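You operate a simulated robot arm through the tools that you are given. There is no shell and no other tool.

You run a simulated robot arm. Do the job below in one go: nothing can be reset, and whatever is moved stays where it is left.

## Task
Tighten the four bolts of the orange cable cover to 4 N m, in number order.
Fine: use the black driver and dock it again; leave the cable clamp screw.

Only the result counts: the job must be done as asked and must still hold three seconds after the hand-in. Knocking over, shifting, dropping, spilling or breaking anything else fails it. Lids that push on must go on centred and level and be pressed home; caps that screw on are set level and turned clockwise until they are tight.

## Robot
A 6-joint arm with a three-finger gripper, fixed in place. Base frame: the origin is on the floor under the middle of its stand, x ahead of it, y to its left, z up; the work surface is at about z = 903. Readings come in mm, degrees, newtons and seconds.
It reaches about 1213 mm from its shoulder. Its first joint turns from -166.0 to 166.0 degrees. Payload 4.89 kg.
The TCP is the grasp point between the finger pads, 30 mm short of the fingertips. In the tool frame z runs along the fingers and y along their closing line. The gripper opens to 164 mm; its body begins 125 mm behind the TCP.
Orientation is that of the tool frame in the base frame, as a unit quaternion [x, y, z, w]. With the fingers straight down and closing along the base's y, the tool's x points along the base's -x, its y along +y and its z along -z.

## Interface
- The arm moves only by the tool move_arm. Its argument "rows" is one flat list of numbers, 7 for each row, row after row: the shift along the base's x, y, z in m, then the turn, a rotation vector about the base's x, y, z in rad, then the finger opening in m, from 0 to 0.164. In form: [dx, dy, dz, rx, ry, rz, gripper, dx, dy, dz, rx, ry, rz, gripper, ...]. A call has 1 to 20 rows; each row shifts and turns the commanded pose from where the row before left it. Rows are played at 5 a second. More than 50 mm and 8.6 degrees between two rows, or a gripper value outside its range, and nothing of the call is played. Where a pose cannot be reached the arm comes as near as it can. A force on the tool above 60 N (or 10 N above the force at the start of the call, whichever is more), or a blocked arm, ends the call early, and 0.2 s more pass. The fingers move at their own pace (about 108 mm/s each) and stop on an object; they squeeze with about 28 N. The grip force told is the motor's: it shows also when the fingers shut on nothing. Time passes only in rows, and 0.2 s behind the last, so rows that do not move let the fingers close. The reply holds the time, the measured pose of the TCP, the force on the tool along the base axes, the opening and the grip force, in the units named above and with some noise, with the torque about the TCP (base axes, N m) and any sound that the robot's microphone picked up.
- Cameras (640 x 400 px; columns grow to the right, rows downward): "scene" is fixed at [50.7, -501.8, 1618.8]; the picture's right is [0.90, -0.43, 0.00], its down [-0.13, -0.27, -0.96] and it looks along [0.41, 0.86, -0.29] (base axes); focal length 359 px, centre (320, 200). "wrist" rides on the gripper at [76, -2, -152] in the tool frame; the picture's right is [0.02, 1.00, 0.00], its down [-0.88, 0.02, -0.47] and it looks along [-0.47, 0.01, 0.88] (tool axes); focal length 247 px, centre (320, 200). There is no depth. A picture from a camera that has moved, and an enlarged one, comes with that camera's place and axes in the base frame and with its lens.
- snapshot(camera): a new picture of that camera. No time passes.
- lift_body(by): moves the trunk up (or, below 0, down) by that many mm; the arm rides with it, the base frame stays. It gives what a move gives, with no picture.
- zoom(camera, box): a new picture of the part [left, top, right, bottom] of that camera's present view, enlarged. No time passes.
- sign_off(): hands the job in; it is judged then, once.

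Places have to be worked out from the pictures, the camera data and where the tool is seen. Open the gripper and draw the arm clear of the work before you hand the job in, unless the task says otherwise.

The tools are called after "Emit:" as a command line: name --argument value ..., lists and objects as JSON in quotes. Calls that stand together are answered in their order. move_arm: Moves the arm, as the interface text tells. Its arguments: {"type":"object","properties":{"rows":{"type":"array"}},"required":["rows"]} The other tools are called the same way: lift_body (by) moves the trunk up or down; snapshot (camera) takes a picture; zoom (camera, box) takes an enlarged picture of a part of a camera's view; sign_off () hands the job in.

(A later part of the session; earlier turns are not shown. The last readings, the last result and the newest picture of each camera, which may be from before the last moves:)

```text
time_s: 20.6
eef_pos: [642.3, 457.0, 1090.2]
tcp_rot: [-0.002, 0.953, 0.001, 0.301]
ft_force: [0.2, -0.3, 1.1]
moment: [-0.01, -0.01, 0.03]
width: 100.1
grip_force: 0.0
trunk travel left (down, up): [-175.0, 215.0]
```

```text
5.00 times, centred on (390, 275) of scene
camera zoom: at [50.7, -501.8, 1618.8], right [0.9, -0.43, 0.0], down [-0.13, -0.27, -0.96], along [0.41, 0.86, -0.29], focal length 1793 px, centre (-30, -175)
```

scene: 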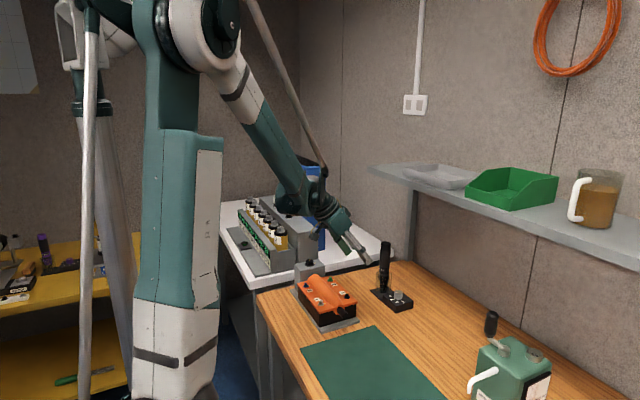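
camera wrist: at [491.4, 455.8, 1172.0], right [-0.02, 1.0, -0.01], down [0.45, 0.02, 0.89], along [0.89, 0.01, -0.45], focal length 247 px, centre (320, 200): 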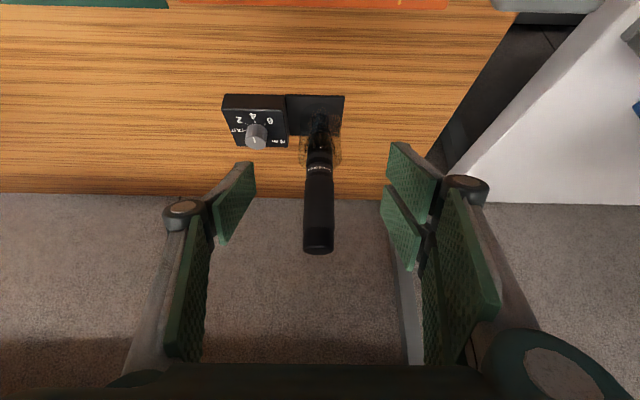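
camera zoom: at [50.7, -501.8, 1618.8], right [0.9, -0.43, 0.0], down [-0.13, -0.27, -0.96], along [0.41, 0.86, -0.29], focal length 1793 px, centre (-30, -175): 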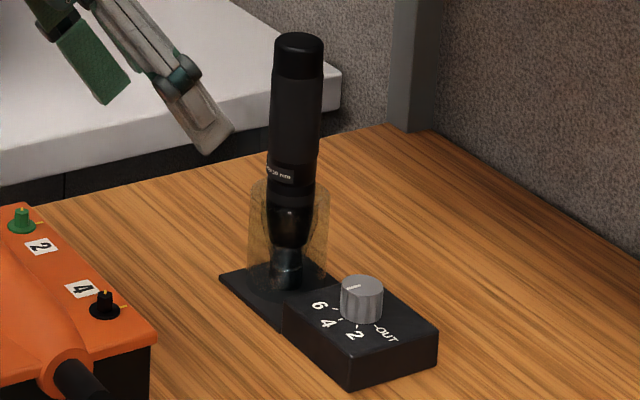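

The driver's axis is at about (759, 457.7), top z≈1097, handle z 1003–1071, guard top z≈983. I'll drop to z 1040 in front of it, then slide forward most of the way with the fingers open.

Emit:
move_arm --rows '[0, 0, -0.025, 0, 0, 0, 0.1, 0, 0, -0.025, 0, 0, 0, 0.1, 0.025, 0.0002, 0, 0, 0, 0, 0.1, 0.025, 0.0002, 0, 0, 0, 0, 0.1, 0.025, 0, 0, 0, 0, 0, 0.1, 0.02, 0, 0, 0, 0, 0, 0.1, 0, 0, 0, 0, 0, 0, 0.1]'

Emit:
snapshot --camera "wrist"

Emit:
zoom --camera "scene" --box '[330, 215, 426, 315]'

```text
time_s: 22.2
eef_pos: [738.4, 457.3, 1039.7]
tcp_rot: [-0.001, 0.954, 0.0, 0.3]
ft_force: [0.2, -0.6, 0.0]
moment: [-0.05, 0.03, 0.01]
width: 100.0
grip_force: 0.1
trunk travel left (down, up): [-175.0, 215.0]
```

```text
taken
camera wrist: at [587.6, 454.9, 1121.0], right [-0.02, 1.0, -0.01], down [0.45, 0.02, 0.89], along [0.89, 0.01, -0.45], focal length 247 px, centre (320, 200)
```

wrist: 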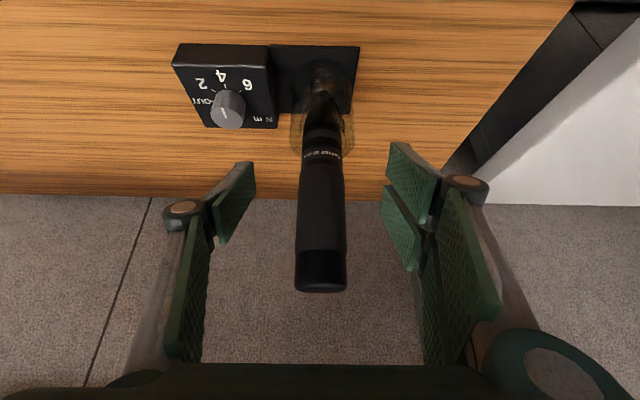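

```text
4.00 times, centred on (378, 265) of scene
camera zoom: at [50.7, -501.8, 1618.8], right [0.9, -0.43, 0.0], down [-0.13, -0.27, -0.96], along [0.41, 0.86, -0.29], focal length 1435 px, centre (88, -60)
```

zoom: 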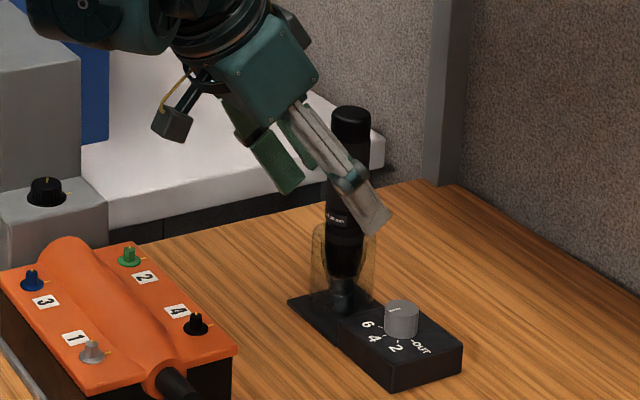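

The driver is nearly centred. I'll zoom once more to refine the forward distance before closing.

Emit:
zoom --camera "wrist" --box '[270, 120, 370, 300]'

```text
2.22 times, centred on (320, 210) of wrist
camera zoom: at [587.6, 454.9, 1121.0], right [-0.02, 1.0, -0.01], down [0.45, 0.02, 0.89], along [0.89, 0.01, -0.45], focal length 549 px, centre (320, 178)
```

zoom: 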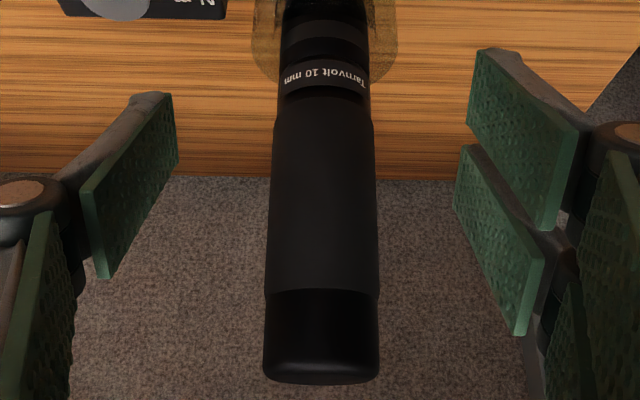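

Refined axis: x≈759.5. I'll move the final 21 mm forward with a 0.8 mm shift in y, then check before closing.

Emit:
move_arm --rows '[0.011, 0.0008, 0, 0, 0, 0, 0.1, 0.0105, 0, 0, 0, 0, 0, 0.08, 0, 0, 0, 0, 0, 0, 0.06, 0, 0, 0, 0, 0, 0, 0.056]'

Emit:
zoom --camera "wrist" --box '[220, 120, 420, 320]'

Emit:
zoom --camera "scene" --box '[330, 215, 426, 315]'

```text
time_s: 23.2
eef_pos: [759.0, 457.5, 1039.9]
tcp_rot: [-0.001, 0.954, 0.001, 0.301]
ft_force: [0.5, 0.2, -0.9]
moment: [-0.01, 0.02, 0.0]
width: 55.9
grip_force: 0.1
trunk travel left (down, up): [-175.0, 215.0]
```

```text
2.00 times, centred on (320, 220) of wrist
camera zoom: at [607.7, 455.5, 1120.8], right [-0.02, 1.0, -0.01], down [0.45, 0.02, 0.89], along [0.89, 0.01, -0.45], focal length 494 px, centre (320, 160)
```

zoom: 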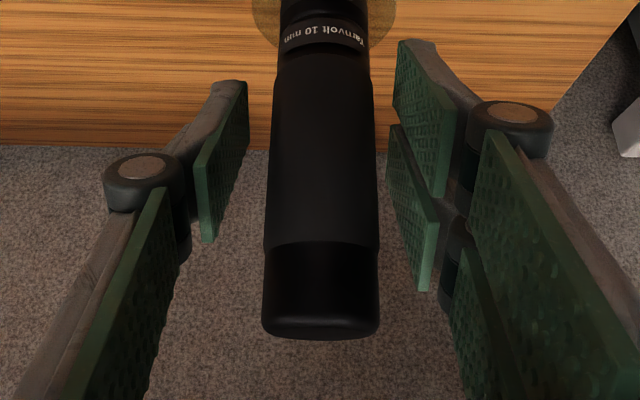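

```text
4.00 times, centred on (378, 265) of scene
camera zoom: at [50.7, -501.8, 1618.8], right [0.9, -0.43, 0.0], down [-0.13, -0.27, -0.96], along [0.41, 0.86, -0.29], focal length 1435 px, centre (88, -60)
```

zoom: 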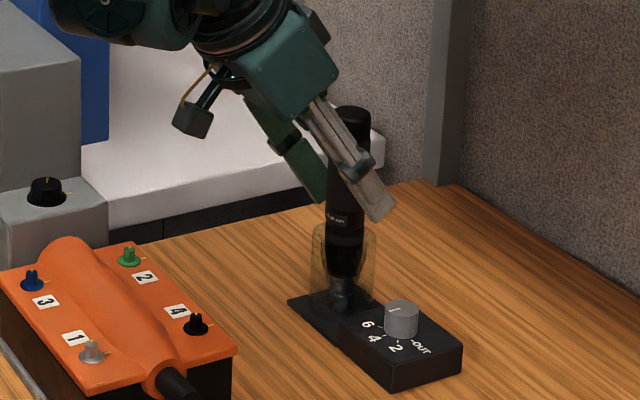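

The driver is centred between the pads to about 0.5 mm. I'll nudge and close on the handle.

Emit:
move_arm --rows '[0, 0.0005, 0, 0, 0, 0, 0.05, 0, 0, 0, 0, 0, 0, 0.0, 0, 0, 0, 0, 0, 0, 0.0, 0, 0, 0, 0, 0, 0, 0.0]'

Emit:
zoom --camera "wrist" --box '[220, 120, 420, 320]'

```text
time_s: 24.2
eef_pos: [758.0, 458.4, 1038.5]
tcp_rot: [0.0, 0.954, 0.001, 0.301]
ft_force: [-0.4, 1.8, 1.7]
moment: [0.2, -0.01, 0.0]
width: 34.0
grip_force: 28.0
trunk travel left (down, up): [-175.0, 215.0]
```

```text
2.00 times, centred on (320, 220) of wrist
camera zoom: at [607.3, 455.7, 1120.5], right [-0.02, 1.0, -0.01], down [0.45, 0.02, 0.89], along [0.89, 0.01, -0.45], focal length 494 px, centre (320, 160)
```

zoom: 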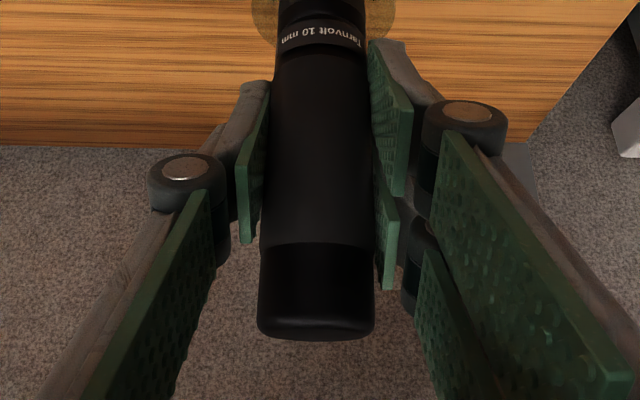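

Holding the driver at 34 mm with little side load. I'll lift straight up, first a bit to check it comes along, then clear of the guard.

Emit:
move_arm --rows '[0, 0, 0.008, 0, 0, 0, 0, 0, 0, 0.012, 0, 0, 0, 0, 0, 0, 0.015, 0, 0, 0, 0, 0, 0, 0, 0, 0, 0, 0]'

Emit:
zoom --camera "scene" --box '[330, 215, 426, 315]'

Emit:
zoom --camera "wrist" --box '[220, 60, 420, 320]'

```text
time_s: 25.2
eef_pos: [758.6, 458.6, 1072.7]
tcp_rot: [0.0, 0.954, 0.0, 0.301]
ft_force: [0.3, -0.4, -3.2]
moment: [0.04, -0.05, 0.06]
width: 34.1
grip_force: 27.8
trunk travel left (down, up): [-175.0, 215.0]
```

```text
4.00 times, centred on (378, 265) of scene
camera zoom: at [50.7, -501.8, 1618.8], right [0.9, -0.43, 0.0], down [-0.13, -0.27, -0.96], along [0.41, 0.86, -0.29], focal length 1435 px, centre (88, -60)
```

zoom: 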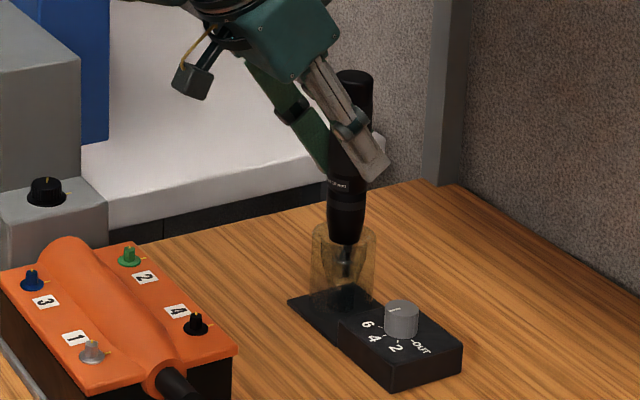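

```text
1.54 times, centred on (320, 190) of wrist
camera zoom: at [607.0, 456.2, 1155.3], right [-0.02, 1.0, -0.01], down [0.45, 0.02, 0.89], along [0.89, 0.01, -0.45], focal length 380 px, centre (320, 215)
```

zoom: 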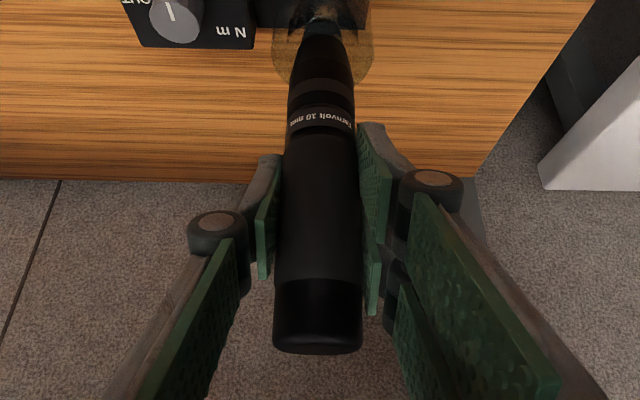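

The driver comes up cleanly, weighing about 3 N. I'll lift another 85 mm to clear the guard and then look at it.

Emit:
move_arm --rows '[0, 0, 0.017, 0, 0, 0, 0, 0, 0, 0.017, 0, 0, 0, 0, 0, 0, 0.017, 0, 0, 0, 0, 0, 0, 0.017, 0, 0, 0, 0, 0, 0, 0.017, 0, 0, 0, 0, 0, 0, 0, 0, 0, 0, 0]'

Emit:
zoom --camera "scene" --box '[330, 195, 426, 315]'

Emit:
snapshot --camera "wrist"

```text
time_s: 26.6
eef_pos: [758.4, 457.9, 1159.3]
tcp_rot: [0.0, 0.954, 0.0, 0.301]
ft_force: [-0.3, -0.5, -2.2]
moment: [-0.03, 0.01, 0.01]
width: 34.0
grip_force: 27.8
trunk travel left (down, up): [-175.0, 215.0]
```

```text
3.33 times, centred on (378, 255) of scene
camera zoom: at [50.7, -501.8, 1618.8], right [0.9, -0.43, 0.0], down [-0.13, -0.27, -0.96], along [0.41, 0.86, -0.29], focal length 1196 px, centre (127, 17)
```

zoom: 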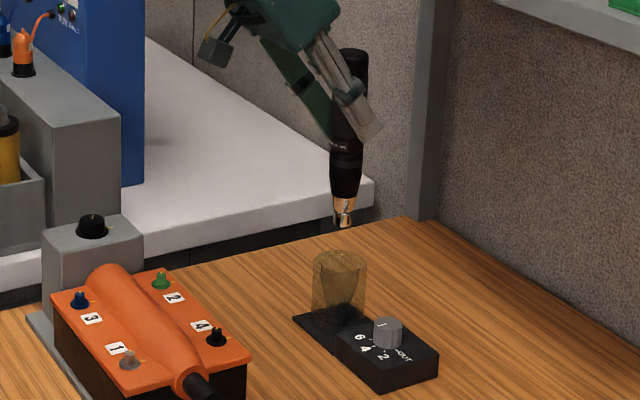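

```text
taken
camera wrist: at [606.9, 456.7, 1241.2], right [-0.02, 1.0, -0.01], down [0.45, 0.02, 0.89], along [0.89, 0.01, -0.45], focal length 247 px, centre (320, 200)
```

wrist: 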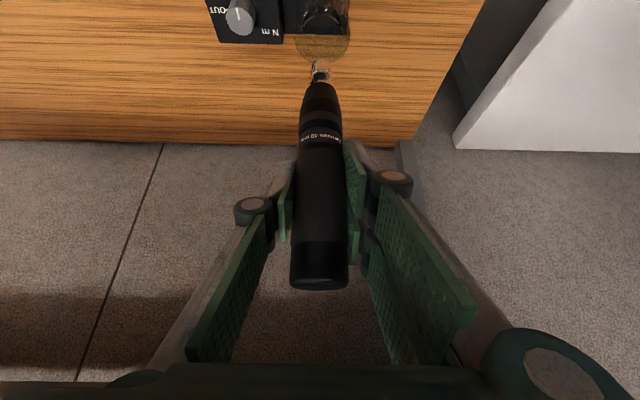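

The driver is free of the guard, tip about 134 mm below the TCP. I've worked out the bolts at roughly 1 (470.5, 390), 2 (564, 510), 3 (470.5, 510), 4 (564, 390) on a cover top of z≈974; I'll carry the driver to hover above bolt 1.

Emit:
move_arm --rows '[-0.01, 0, 0.01, 0, 0, 0, 0, -0.025, -0.005, 0.01, 0, 0, 0, 0, -0.036, -0.009, 0, 0, 0, 0, 0, -0.036, -0.009, 0, 0, 0, 0, 0, -0.036, -0.009, 0, 0, 0, 0, 0, -0.036, -0.009, 0, 0, 0, 0, 0, -0.036, -0.009, 0, 0, 0, 0, 0, -0.036, -0.009, 0, 0, 0, 0, 0, -0.025, -0.006, 0, 0, 0, 0, 0, -0.012, -0.003, 0, 0, 0, 0, 0, 0, 0, 0, 0, 0, 0, 0]'

Emit:
snapshot --camera "wrist"

Emit:
snapshot --camera "scene"

```text
time_s: 29.0
eef_pos: [469.3, 389.8, 1179.2]
tcp_rot: [0.0, 0.954, 0.0, 0.3]
ft_force: [-0.5, 0.0, -4.0]
moment: [0.01, 0.0, -0.01]
width: 33.7
grip_force: 28.4
trunk travel left (down, up): [-175.0, 215.0]
```

```text
taken
camera wrist: at [318.6, 388.4, 1260.6], right [-0.02, 1.0, -0.01], down [0.45, 0.02, 0.89], along [0.89, 0.01, -0.45], focal length 247 px, centre (320, 200)
```

wrist: 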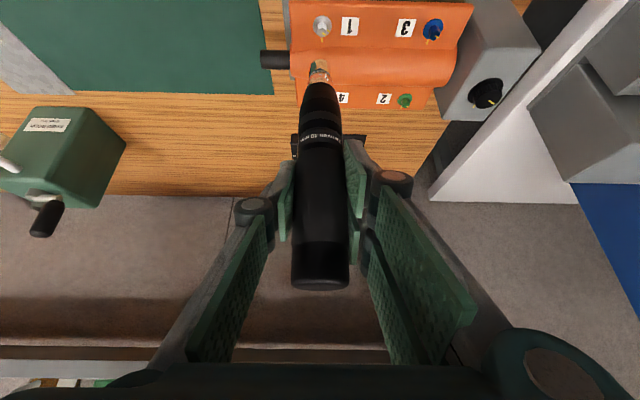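

```text
taken
```

scene: 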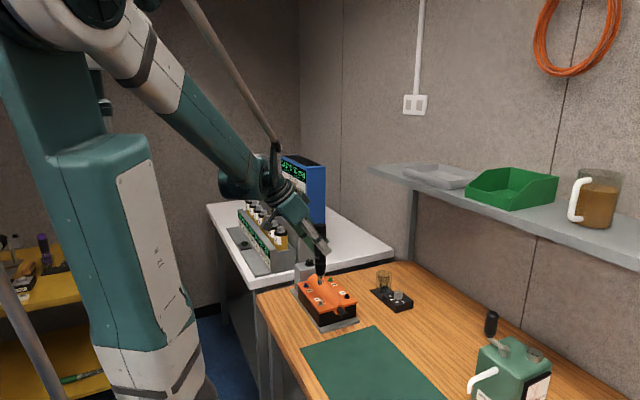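

Arrived above the cover with the driver steady. I'll zoom in from both cameras to compare the tip with bolt 1.

Emit:
zoom --camera "wrist" --box '[260, 0, 460, 125]'

Emit:
zoom --camera "scene" --box '[280, 215, 376, 335]'

Emit:
zoom --camera "wrist" --box '[280, 0, 360, 100]'

```text
3.20 times, centred on (360, 62) of wrist
camera zoom: at [318.6, 388.4, 1260.6], right [-0.02, 1.0, -0.01], down [0.45, 0.02, 0.89], along [0.89, 0.01, -0.45], focal length 790 px, centre (192, 640)
```

zoom: 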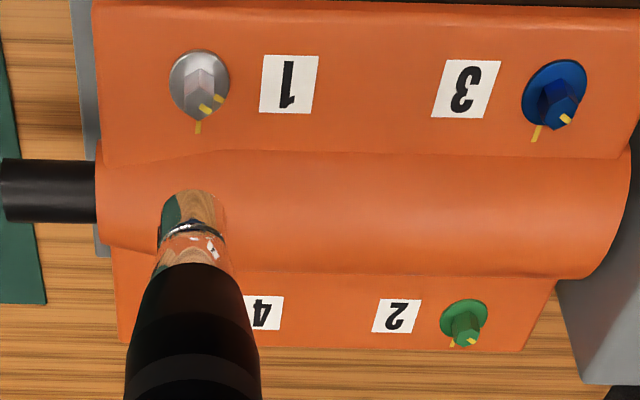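

```text
3.33 times, centred on (328, 275) of scene
camera zoom: at [50.7, -501.8, 1618.8], right [0.9, -0.43, 0.0], down [-0.13, -0.27, -0.96], along [0.41, 0.86, -0.29], focal length 1196 px, centre (293, -50)
```

zoom: 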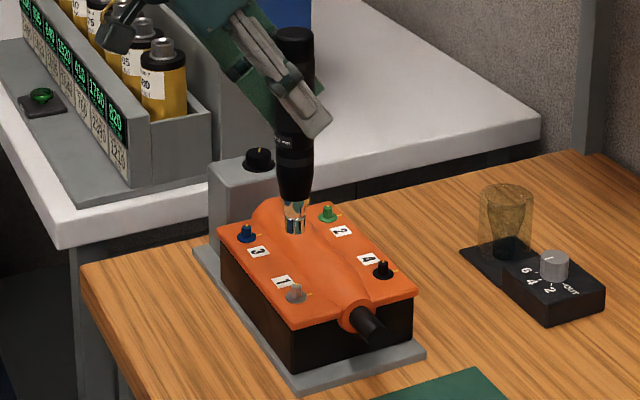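

```text
4.00 times, centred on (320, 50) of wrist
camera zoom: at [318.6, 388.4, 1260.6], right [-0.02, 1.0, -0.01], down [0.45, 0.02, 0.89], along [0.89, 0.01, -0.45], focal length 988 px, centre (320, 800)
```

zoom: 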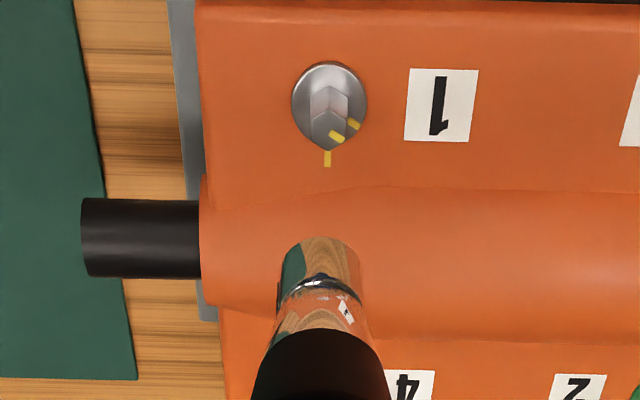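

Bolt 1's head comes out at about (470, 390, top z 986) and the socket tip needs roughly +1.2 mm in x and +1.8 mm in y. I'll apply that, lower to just above the bolt, and recheck.

Emit:
move_arm --rows '[0.0012, 0.0018, -0.01, 0, 0, 0, 0, 0, 0, -0.012, 0, 0, 0, 0, 0, 0, -0.012, 0, 0, 0, 0, 0, 0, -0.012, 0, 0, 0, 0, 0, 0, 0, 0, 0, 0, 0]'

Emit:
zoom --camera "wrist" --box '[280, 0, 360, 100]'

Emit:
zoom --camera "scene" --box '[300, 275, 348, 311]'

```text
time_s: 30.2
eef_pos: [470.6, 393.0, 1134.4]
tcp_rot: [0.0, 0.954, 0.0, 0.301]
ft_force: [0.0, 1.0, -3.3]
moment: [0.02, -0.01, 0.01]
width: 33.8
grip_force: 27.8
trunk travel left (down, up): [-175.0, 215.0]
```

```text
4.00 times, centred on (320, 50) of wrist
camera zoom: at [320.0, 391.6, 1215.0], right [-0.02, 1.0, -0.01], down [0.45, 0.02, 0.89], along [0.89, 0.01, -0.45], focal length 988 px, centre (320, 800)
```

zoom: 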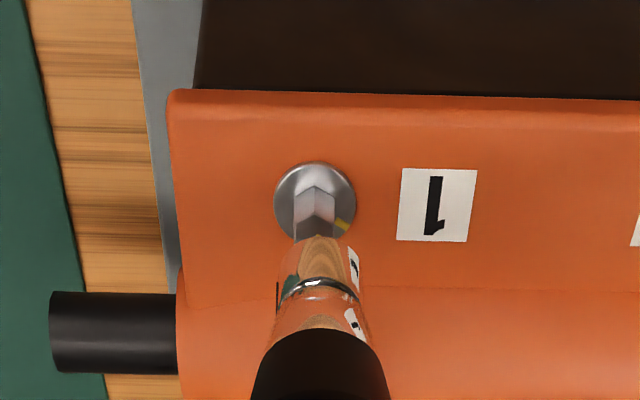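

```text
11.11 times, centred on (324, 293) of scene
camera zoom: at [50.7, -501.8, 1618.8], right [0.9, -0.43, 0.0], down [-0.13, -0.27, -0.96], along [0.41, 0.86, -0.29], focal length 3985 px, centre (276, -833)
```

zoom: 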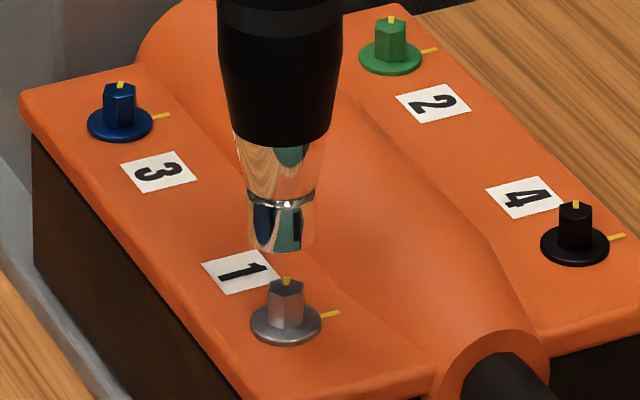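

The tip is about 1.2 mm short in x and 1.1 mm over in y relative to bolt 1, and about 12 mm above it. I'll correct and lower another 7 mm, then verify both views.

Emit:
move_arm --rows '[0.0012, -0.0011, -0.003, 0, 0, 0, 0, 0, 0, -0.004, 0, 0, 0, 0, 0, 0, 0, 0, 0, 0, 0]'

Emit:
zoom --camera "wrist" --box '[280, 0, 360, 100]'

Emit:
zoom --camera "scene" --box '[300, 275, 348, 311]'

Emit:
zoom --camera "wrist" --box '[260, 100, 380, 300]'

```text
time_s: 31.0
eef_pos: [472.4, 392.8, 1125.1]
tcp_rot: [-0.001, 0.954, 0.001, 0.3]
ft_force: [-0.4, 0.4, -2.3]
moment: [0.01, -0.02, 0.0]
width: 34.1
grip_force: 28.1
trunk travel left (down, up): [-175.0, 215.0]
```

```text
4.00 times, centred on (320, 50) of wrist
camera zoom: at [320.6, 390.6, 1207.5], right [-0.02, 1.0, -0.01], down [0.45, 0.02, 0.89], along [0.89, 0.01, -0.45], focal length 988 px, centre (320, 800)
```

zoom: 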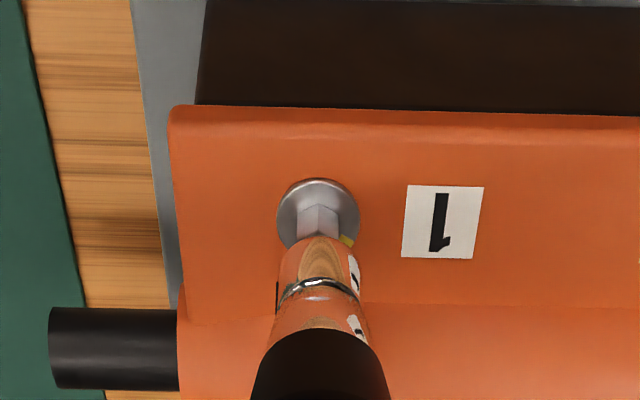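

```text
11.11 times, centred on (324, 293) of scene
camera zoom: at [50.7, -501.8, 1618.8], right [0.9, -0.43, 0.0], down [-0.13, -0.27, -0.96], along [0.41, 0.86, -0.29], focal length 3985 px, centre (276, -833)
```

zoom: 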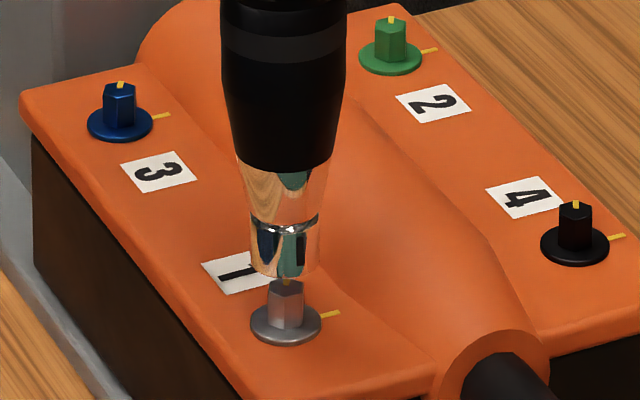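

```text
2.00 times, centred on (320, 200) of wrist
camera zoom: at [320.6, 390.6, 1207.5], right [-0.02, 1.0, -0.01], down [0.45, 0.02, 0.89], along [0.89, 0.01, -0.45], focal length 494 px, centre (320, 200)
```

zoom: 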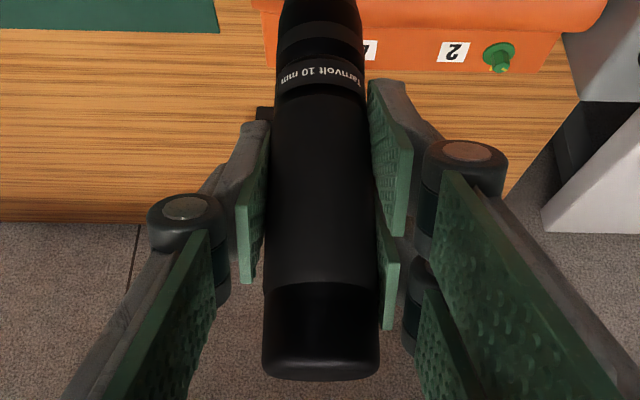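

Alignment is now within about 0.4 mm in both views. I'll shift −0.4 mm in y and descend gently onto the bolt head, watching force and sound.

Emit:
move_arm --rows '[0, -0.0004, -0.0015, 0, 0, 0, 0, 0, 0, -0.0015, 0, 0, 0, 0, 0, 0, -0.0015, 0, 0, 0, 0, 0, 0, -0.0015, 0, 0, 0, 0, 0, 0, 0, 0, 0, 0, 0]'

Emit:
zoom --camera "wrist" --box '[280, 0, 360, 100]'

Emit:
zoom --camera "scene" --box '[300, 275, 348, 311]'

```text
time_s: 32.2
eef_pos: [471.0, 390.4, 1118.7]
tcp_rot: [-0.001, 0.954, 0.0, 0.301]
ft_force: [-0.4, 0.5, -2.7]
moment: [-0.01, 0.02, 0.01]
width: 34.3
grip_force: 28.4
trunk travel left (down, up): [-175.0, 215.0]
```

```text
4.00 times, centred on (320, 50) of wrist
camera zoom: at [320.7, 389.0, 1200.6], right [-0.02, 1.0, -0.01], down [0.45, 0.02, 0.89], along [0.89, 0.01, -0.45], focal length 988 px, centre (320, 800)
```

zoom: 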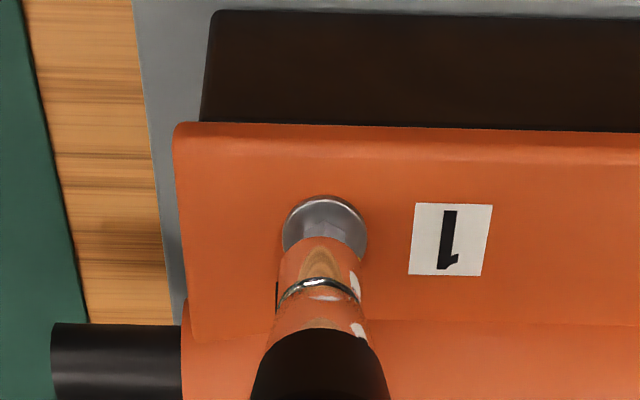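

```text
11.11 times, centred on (324, 293) of scene
camera zoom: at [50.7, -501.8, 1618.8], right [0.9, -0.43, 0.0], down [-0.13, -0.27, -0.96], along [0.41, 0.86, -0.29], focal length 3985 px, centre (276, -833)
```

zoom: 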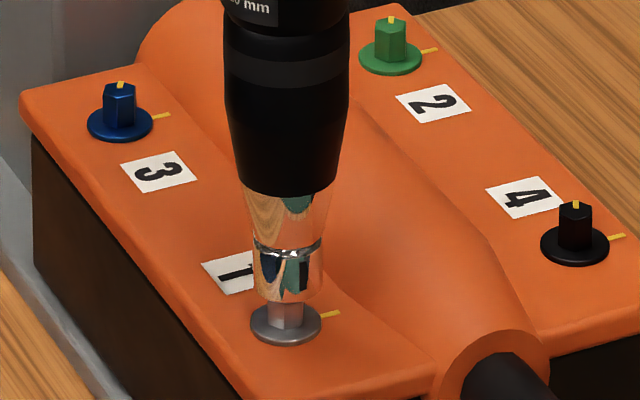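

The arm wandered about 1.3 mm in y; the socket face is just level with the bolt top and not yet touching. I'll raise 2 mm and correct (−0.6, +1.3), then look again.

Emit:
move_arm --rows '[-0.0003, 0.0006, 0.002, 0, 0, 0, 0, -0.0003, 0.0007, 0, 0, 0, 0, 0, 0, 0, 0, 0, 0, 0, 0, 0, 0, 0, 0, 0, 0, 0]'

Emit:
zoom --camera "wrist" --box '[280, 0, 360, 100]'

Emit:
zoom --camera "scene" --box '[300, 275, 348, 311]'

```text
time_s: 33.2
eef_pos: [471.7, 392.2, 1121.9]
tcp_rot: [-0.001, 0.954, 0.0, 0.301]
ft_force: [0.0, -0.6, -4.1]
moment: [0.01, -0.03, 0.02]
width: 33.9
grip_force: 28.7
trunk travel left (down, up): [-175.0, 215.0]
```

```text
4.00 times, centred on (320, 50) of wrist
camera zoom: at [320.2, 390.8, 1203.0], right [-0.02, 1.0, -0.01], down [0.45, 0.02, 0.89], along [0.89, 0.01, -0.45], focal length 988 px, centre (320, 800)
```

zoom: 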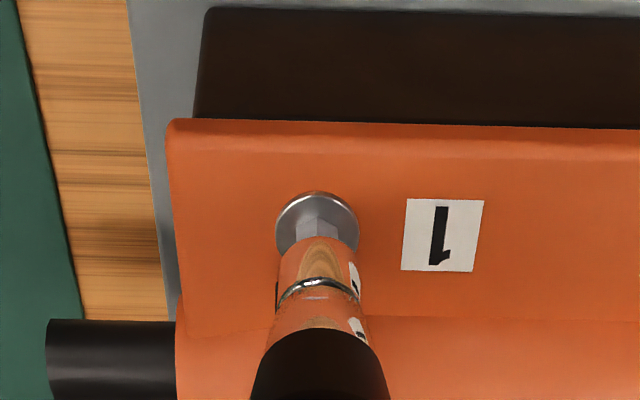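

```text
11.11 times, centred on (324, 293) of scene
camera zoom: at [50.7, -501.8, 1618.8], right [0.9, -0.43, 0.0], down [-0.13, -0.27, -0.96], along [0.41, 0.86, -0.29], focal length 3985 px, centre (276, -833)
```

zoom: 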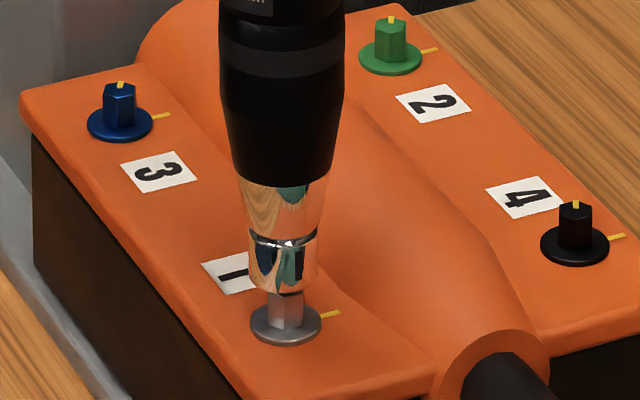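

Offsets are now about (+0.5, −0.6) mm. I'll correct that while descending 5 mm in small steps.

Emit:
move_arm --rows '[0.0004, -0.0005, -0.001, 0, 0, 0, 0, 0, 0, -0.0015, 0, 0, 0, 0, 0, 0, -0.0015, 0, 0, 0, 0, 0, 0, -0.0015, 0, 0, 0, 0, 0, 0, 0, 0, 0, 0, 0]'

Emit:
zoom --camera "wrist" --box '[280, 0, 360, 100]'

Emit:
zoom --camera "scene" --box '[300, 275, 348, 311]'

```text
time_s: 34.4
eef_pos: [474.0, 391.2, 1117.6]
tcp_rot: [-0.001, 0.954, 0.0, 0.301]
ft_force: [-0.3, -0.2, -3.3]
moment: [0.02, 0.0, -0.01]
width: 33.9
grip_force: 28.1
trunk travel left (down, up): [-175.0, 215.0]
```

```text
4.00 times, centred on (320, 50) of wrist
camera zoom: at [322.0, 389.6, 1199.0], right [-0.02, 1.0, -0.01], down [0.45, 0.02, 0.89], along [0.89, 0.01, -0.45], focal length 988 px, centre (320, 800)
```

zoom: 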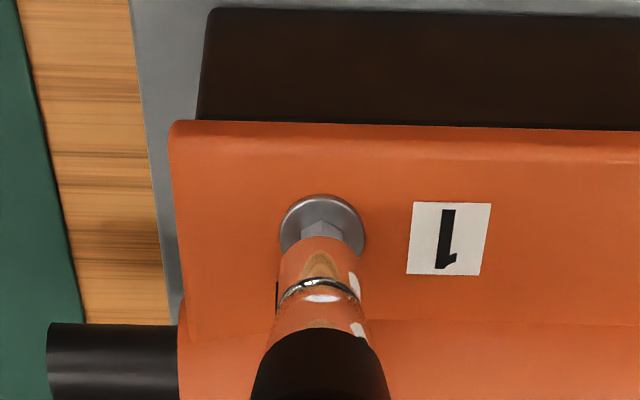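

```text
11.11 times, centred on (324, 293) of scene
camera zoom: at [50.7, -501.8, 1618.8], right [0.9, -0.43, 0.0], down [-0.13, -0.27, -0.96], along [0.41, 0.86, -0.29], focal length 3985 px, centre (276, -833)
```

zoom: 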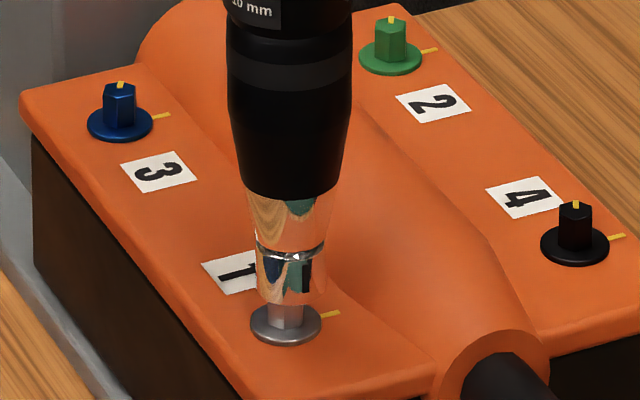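

The actual position shifts by up to 2 mm between calls. I'll hold still for a second to see whether it drifts or stays put.

Emit:
move_arm --rows '[0, 0, 0, 0, 0, 0, 0, 0, 0, 0, 0, 0, 0, 0, 0, 0, 0, 0, 0, 0, 0, 0, 0, 0, 0, 0, 0, 0, 0, 0, 0, 0, 0, 0, 0]'

Emit:
zoom --camera "scene" --box '[300, 275, 348, 311]'

Emit:
zoom --camera "wrist" --box '[280, 0, 360, 100]'

```text
time_s: 35.6
eef_pos: [472.7, 391.6, 1117.7]
tcp_rot: [0.0, 0.954, 0.0, 0.301]
ft_force: [-0.4, -0.8, -3.2]
moment: [0.05, -0.01, -0.02]
width: 34.0
grip_force: 27.5
trunk travel left (down, up): [-175.0, 215.0]
```

```text
11.11 times, centred on (324, 293) of scene
camera zoom: at [50.7, -501.8, 1618.8], right [0.9, -0.43, 0.0], down [-0.13, -0.27, -0.96], along [0.41, 0.86, -0.29], focal length 3985 px, centre (276, -833)
```

zoom: 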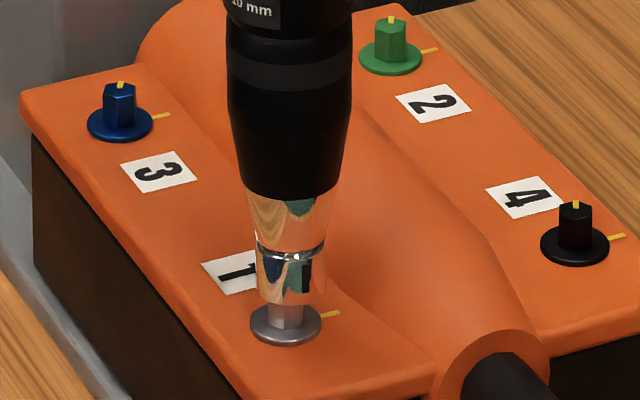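

```text
4.00 times, centred on (320, 50) of wrist
camera zoom: at [322.0, 389.6, 1199.1], right [-0.02, 1.0, -0.01], down [0.45, 0.02, 0.89], along [0.89, 0.01, -0.45], focal length 988 px, centre (320, 800)
```

zoom: 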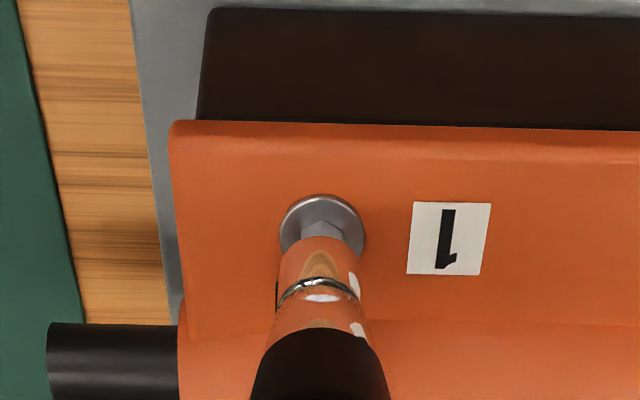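

Holding still, it doesn't drift: the camera pose is exact and the eef reading is just noisy. Each move lands within about 1 mm, so I'll keep correcting by picture: now (−1.6, +0.3) at the same height.

Emit:
move_arm --rows '[-0.0008, 0.0002, 0, 0, 0, 0, 0, -0.0008, 0.0002, 0, 0, 0, 0, 0, 0, 0, 0, 0, 0, 0, 0]'

Emit:
zoom --camera "scene" --box '[300, 275, 348, 311]'

Emit:
zoom --camera "wrist" --box '[280, 0, 360, 100]'

```text
time_s: 36.4
eef_pos: [470.6, 392.9, 1117.9]
tcp_rot: [-0.001, 0.954, 0.0, 0.301]
ft_force: [0.0, -0.7, -3.7]
moment: [0.0, 0.01, 0.02]
width: 34.0
grip_force: 28.4
trunk travel left (down, up): [-175.0, 215.0]
```

```text
11.11 times, centred on (324, 293) of scene
camera zoom: at [50.7, -501.8, 1618.8], right [0.9, -0.43, 0.0], down [-0.13, -0.27, -0.96], along [0.41, 0.86, -0.29], focal length 3985 px, centre (276, -833)
```

zoom: 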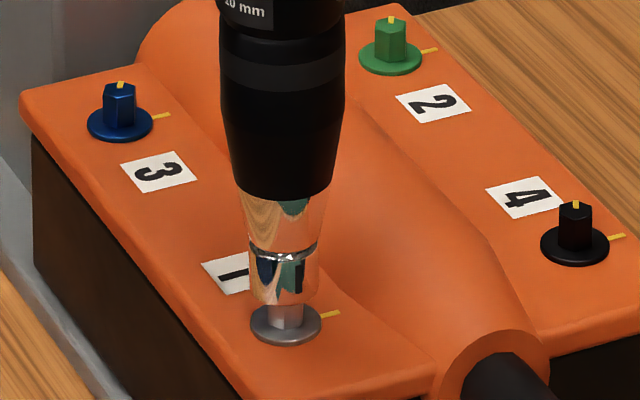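

```text
4.00 times, centred on (320, 50) of wrist
camera zoom: at [320.2, 390.3, 1199.0], right [-0.02, 1.0, -0.01], down [0.45, 0.02, 0.89], along [0.89, 0.01, -0.45], focal length 988 px, centre (320, 800)
```

zoom: 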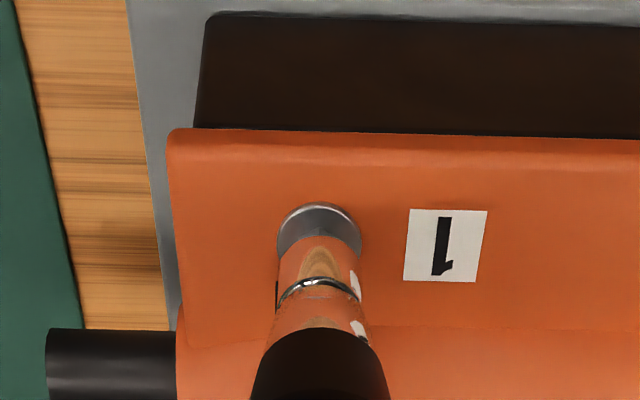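

Alignment is now within 0.4 mm in both views. I'll descend 6 mm with no lateral command.

Emit:
move_arm --rows '[0.0002, 0, -0.0015, 0, 0, 0, 0, 0, 0, -0.0015, 0, 0, 0, 0, 0, 0, -0.0015, 0, 0, 0, 0, 0, 0, -0.0015, 0, 0, 0, 0, 0, 0, 0, 0, 0, 0, 0]'

Emit:
zoom --camera "scene" --box '[300, 275, 348, 311]'

Emit:
zoom --camera "wrist" --box '[280, 0, 360, 100]'

```text
time_s: 37.6
eef_pos: [471.3, 392.3, 1111.0]
tcp_rot: [-0.001, 0.954, 0.001, 0.301]
ft_force: [-0.4, -0.4, -2.8]
moment: [0.03, 0.0, 0.02]
width: 33.9
grip_force: 27.7
trunk travel left (down, up): [-175.0, 215.0]
```

```text
11.11 times, centred on (324, 293) of scene
camera zoom: at [50.7, -501.8, 1618.8], right [0.9, -0.43, 0.0], down [-0.13, -0.27, -0.96], along [0.41, 0.86, -0.29], focal length 3985 px, centre (276, -833)
```

zoom: 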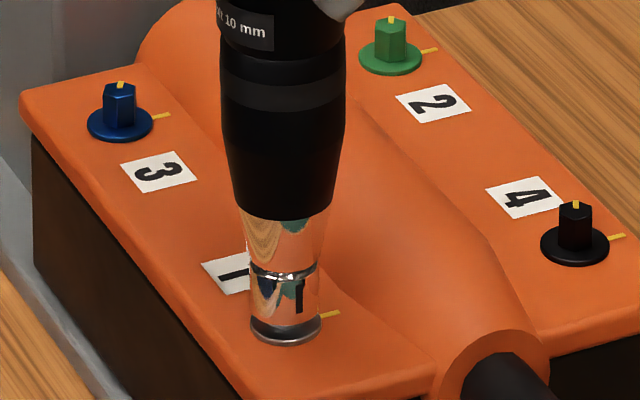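

```text
4.00 times, centred on (320, 50) of wrist
camera zoom: at [320.6, 390.6, 1192.5], right [-0.02, 1.0, -0.01], down [0.45, 0.02, 0.89], along [0.89, 0.01, -0.45], focal length 988 px, centre (320, 800)
```

zoom: 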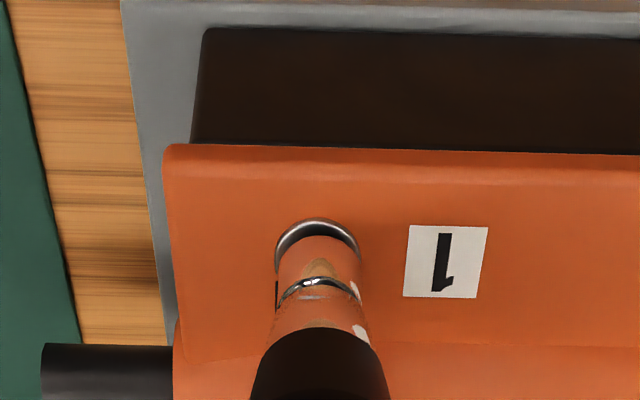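

The socket has slid over the bolt head with no contact force. I'll continue down in 1 mm steps until it seats and see what force or sound comes.

Emit:
move_arm --rows '[0, 0, -0.001, 0, 0, 0, 0, 0, 0, -0.001, 0, 0, 0, 0, 0, 0, -0.001, 0, 0, 0, 0, 0, 0, -0.001, 0, 0, 0, 0, 0, 0, 0, 0, 0, 0, 0]'

Emit:
zoom --camera "scene" --box '[300, 275, 348, 311]'

```text
time_s: 38.8
eef_pos: [471.6, 391.6, 1106.9]
tcp_rot: [-0.001, 0.954, 0.001, 0.3]
ft_force: [-0.3, -0.1, -2.6]
moment: [0.01, 0.03, 0.01]
width: 34.1
grip_force: 28.3
trunk travel left (down, up): [-175.0, 215.0]
```

```text
11.11 times, centred on (324, 293) of scene
camera zoom: at [50.7, -501.8, 1618.8], right [0.9, -0.43, 0.0], down [-0.13, -0.27, -0.96], along [0.41, 0.86, -0.29], focal length 3985 px, centre (276, -833)
```

zoom: 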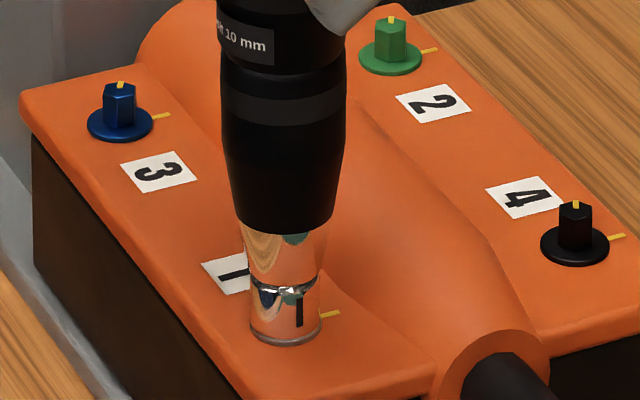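

Still no contact; the socket rim is just above the flange. I'll go down a bit more in small steps.

Emit:
move_arm --rows '[0, 0, -0.001, 0, 0, 0, 0, 0, 0, -0.001, 0, 0, 0, 0, 0, 0, -0.001, 0, 0, 0, 0, 0, 0, 0, 0, 0, 0, 0, 0, 0, 0, 0, 0, 0, 0]'

Emit:
zoom --camera "scene" --box '[300, 275, 348, 311]'

```text
time_s: 40.0
eef_pos: [469.9, 392.0, 1104.8]
tcp_rot: [0.0, 0.954, 0.0, 0.301]
ft_force: [1.9, 1.2, 29.8]
moment: [0.3, -0.07, -0.04]
width: 34.1
grip_force: 28.0
trunk travel left (down, up): [-175.0, 215.0]
```

```text
11.11 times, centred on (324, 293) of scene
camera zoom: at [50.7, -501.8, 1618.8], right [0.9, -0.43, 0.0], down [-0.13, -0.27, -0.96], along [0.41, 0.86, -0.29], focal length 3985 px, centre (276, -833)
```

zoom: 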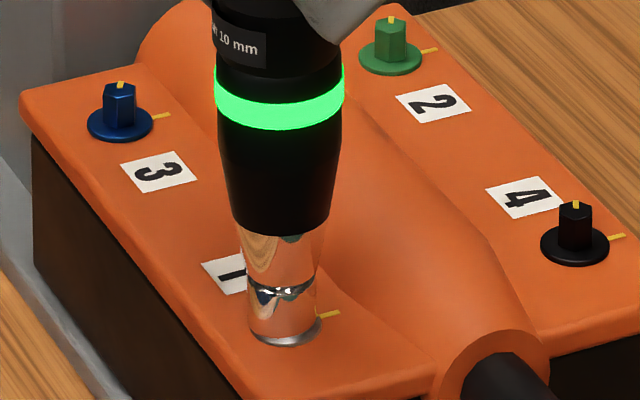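

The driver's ring lit green with about 30 N of press. I'll hold position to see whether it runs, clicks or changes colour.

Emit:
move_arm --rows '[0, 0, 0, 0, 0, 0, 0, 0, 0, 0, 0, 0, 0, 0, 0, 0, 0, 0, 0, 0, 0, 0, 0, 0, 0, 0, 0, 0, 0, 0, 0, 0, 0, 0, 0]'

Emit:
zoom --camera "scene" --box '[300, 255, 348, 311]'

Emit:
snapshot --camera "wrist"

```text
time_s: 41.2
eef_pos: [469.5, 391.9, 1104.1]
tcp_rot: [0.0, 0.953, 0.0, 0.302]
ft_force: [1.3, 1.0, 25.3]
moment: [0.26, -0.1, 0.01]
width: 33.8
grip_force: 28.0
trunk travel left (down, up): [-175.0, 215.0]
```

```text
7.14 times, centred on (324, 283) of scene
camera zoom: at [50.7, -501.8, 1618.8], right [0.9, -0.43, 0.0], down [-0.13, -0.27, -0.96], along [0.41, 0.86, -0.29], focal length 2562 px, centre (291, -393)
```

zoom: 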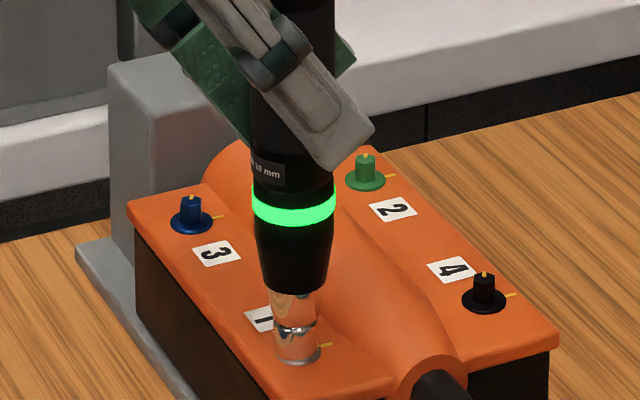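

```text
taken
camera wrist: at [319.2, 390.1, 1185.9], right [-0.02, 1.0, -0.01], down [0.45, 0.02, 0.89], along [0.89, 0.01, -0.45], focal length 247 px, centre (320, 200)
```

wrist: 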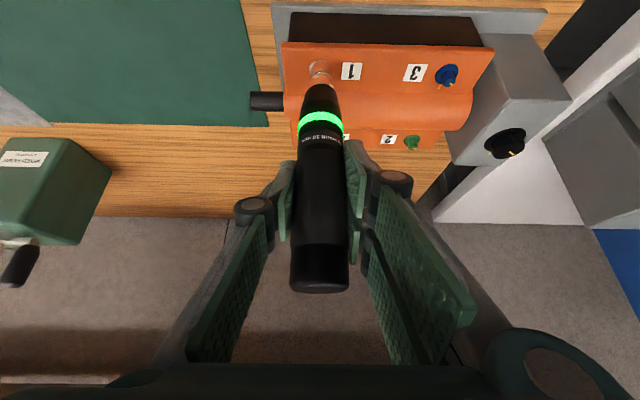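

The green ring stays on steadily with about 25 N of press and no torque reaction. I'll lift off and check whether bolt 1's yellow mark has moved.

Emit:
move_arm --rows '[0, 0, 0.003, 0, 0, 0, 0, 0, 0, 0.006, 0, 0, 0, 0, 0, 0, 0.01, 0, 0, 0, 0, 0, 0, 0.015, 0, 0, 0, 0, 0, 0, 0.015, 0, 0, 0, 0, 0, 0, 0, 0, 0, 0, 0]'

Emit:
zoom --camera "scene" --box '[300, 255, 348, 311]'

Emit:
zoom --camera "wrist" --box '[280, 0, 360, 100]'

```text
time_s: 42.6
eef_pos: [471.6, 392.0, 1152.8]
tcp_rot: [0.0, 0.954, -0.001, 0.301]
ft_force: [-0.8, -1.2, -3.4]
moment: [0.01, -0.01, 0.0]
width: 34.1
grip_force: 28.0
trunk travel left (down, up): [-175.0, 215.0]
```

```text
7.14 times, centred on (324, 283) of scene
camera zoom: at [50.7, -501.8, 1618.8], right [0.9, -0.43, 0.0], down [-0.13, -0.27, -0.96], along [0.41, 0.86, -0.29], focal length 2562 px, centre (291, -393)
```

zoom: 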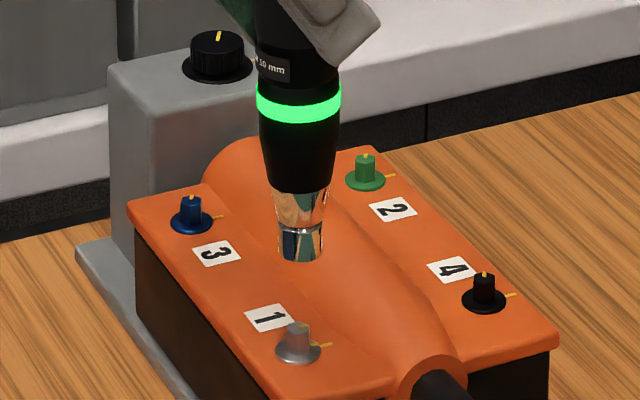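

```text
4.00 times, centred on (320, 50) of wrist
camera zoom: at [321.6, 390.5, 1234.4], right [-0.02, 1.0, -0.01], down [0.45, 0.02, 0.89], along [0.89, 0.01, -0.45], focal length 988 px, centre (320, 800)
```

zoom: 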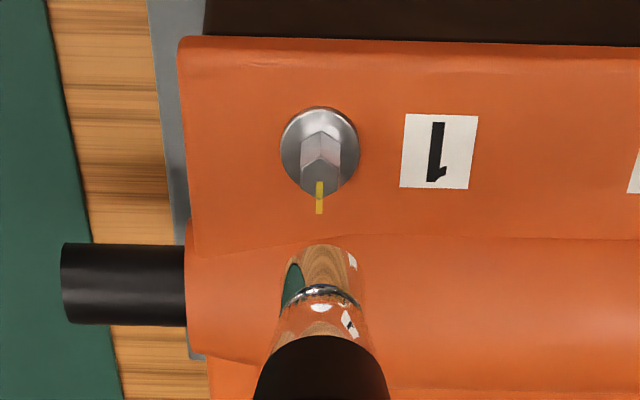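

Bolt 1's yellow mark now lines up exactly with the cover's mark, and the ring stayed green, so bolt 1 is tight. Next I'll move to hover over bolt 2 (green), shifting (+92.8, +119.6) with extra height over the tube.

Emit:
move_arm --rows '[0, 0, 0.015, 0, 0, 0, 0, 0.0232, 0.0299, 0, 0, 0, 0, 0, 0.0232, 0.0299, 0, 0, 0, 0, 0, 0.0232, 0.0299, 0, 0, 0, 0, 0, 0.0232, 0.0299, 0, 0, 0, 0, 0, 0, 0, -0.02, 0, 0, 0, 0, 0, 0, 0, 0, 0, 0, 0]'

Emit:
snapshot --camera "wrist"

Emit:
zoom --camera "wrist" --box '[280, 0, 360, 100]'

Emit:
zoom --camera "scene" --box '[310, 245, 374, 305]'

```text
time_s: 44.2
eef_pos: [562.0, 513.7, 1146.9]
tcp_rot: [-0.001, 0.954, 0.0, 0.3]
ft_force: [0.6, 1.0, -2.3]
moment: [-0.04, 0.03, -0.1]
width: 34.0
grip_force: 28.1
trunk travel left (down, up): [-175.0, 215.0]
```

```text
taken
camera wrist: at [411.6, 511.6, 1229.5], right [-0.02, 1.0, -0.01], down [0.45, 0.02, 0.89], along [0.89, 0.01, -0.45], focal length 247 px, centre (320, 200)
```

wrist: 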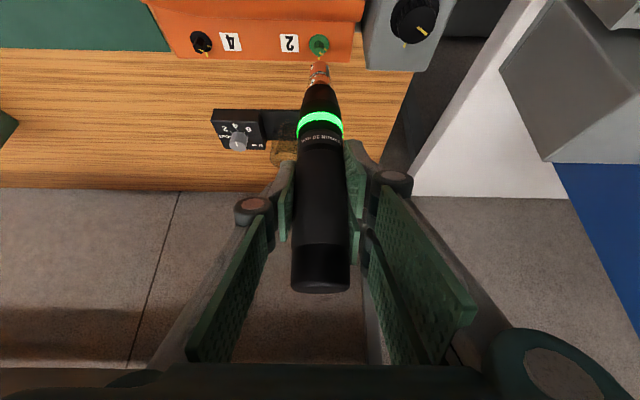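

```text
4.00 times, centred on (320, 50) of wrist
camera zoom: at [411.6, 511.6, 1229.5], right [-0.02, 1.0, -0.01], down [0.45, 0.02, 0.89], along [0.89, 0.01, -0.45], focal length 988 px, centre (320, 800)
```

zoom: 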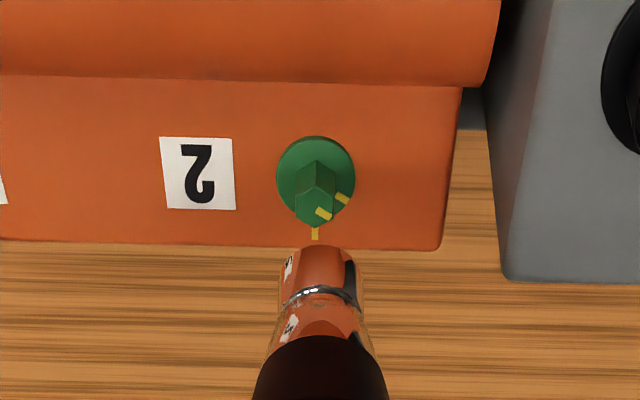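

```text
6.67 times, centred on (342, 275) of scene
camera zoom: at [50.7, -501.8, 1618.8], right [0.9, -0.43, 0.0], down [-0.13, -0.27, -0.96], along [0.41, 0.86, -0.29], focal length 2391 px, centre (173, -300)
```

zoom: 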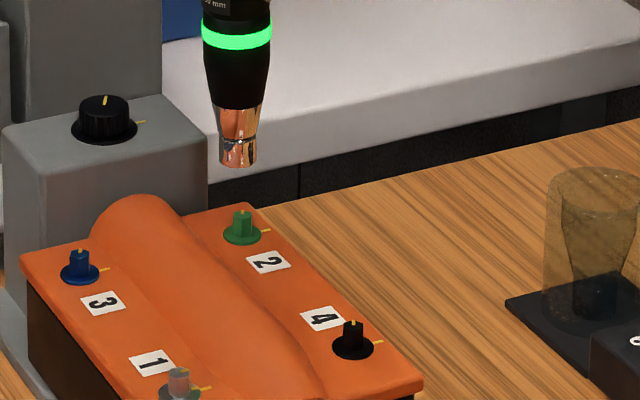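

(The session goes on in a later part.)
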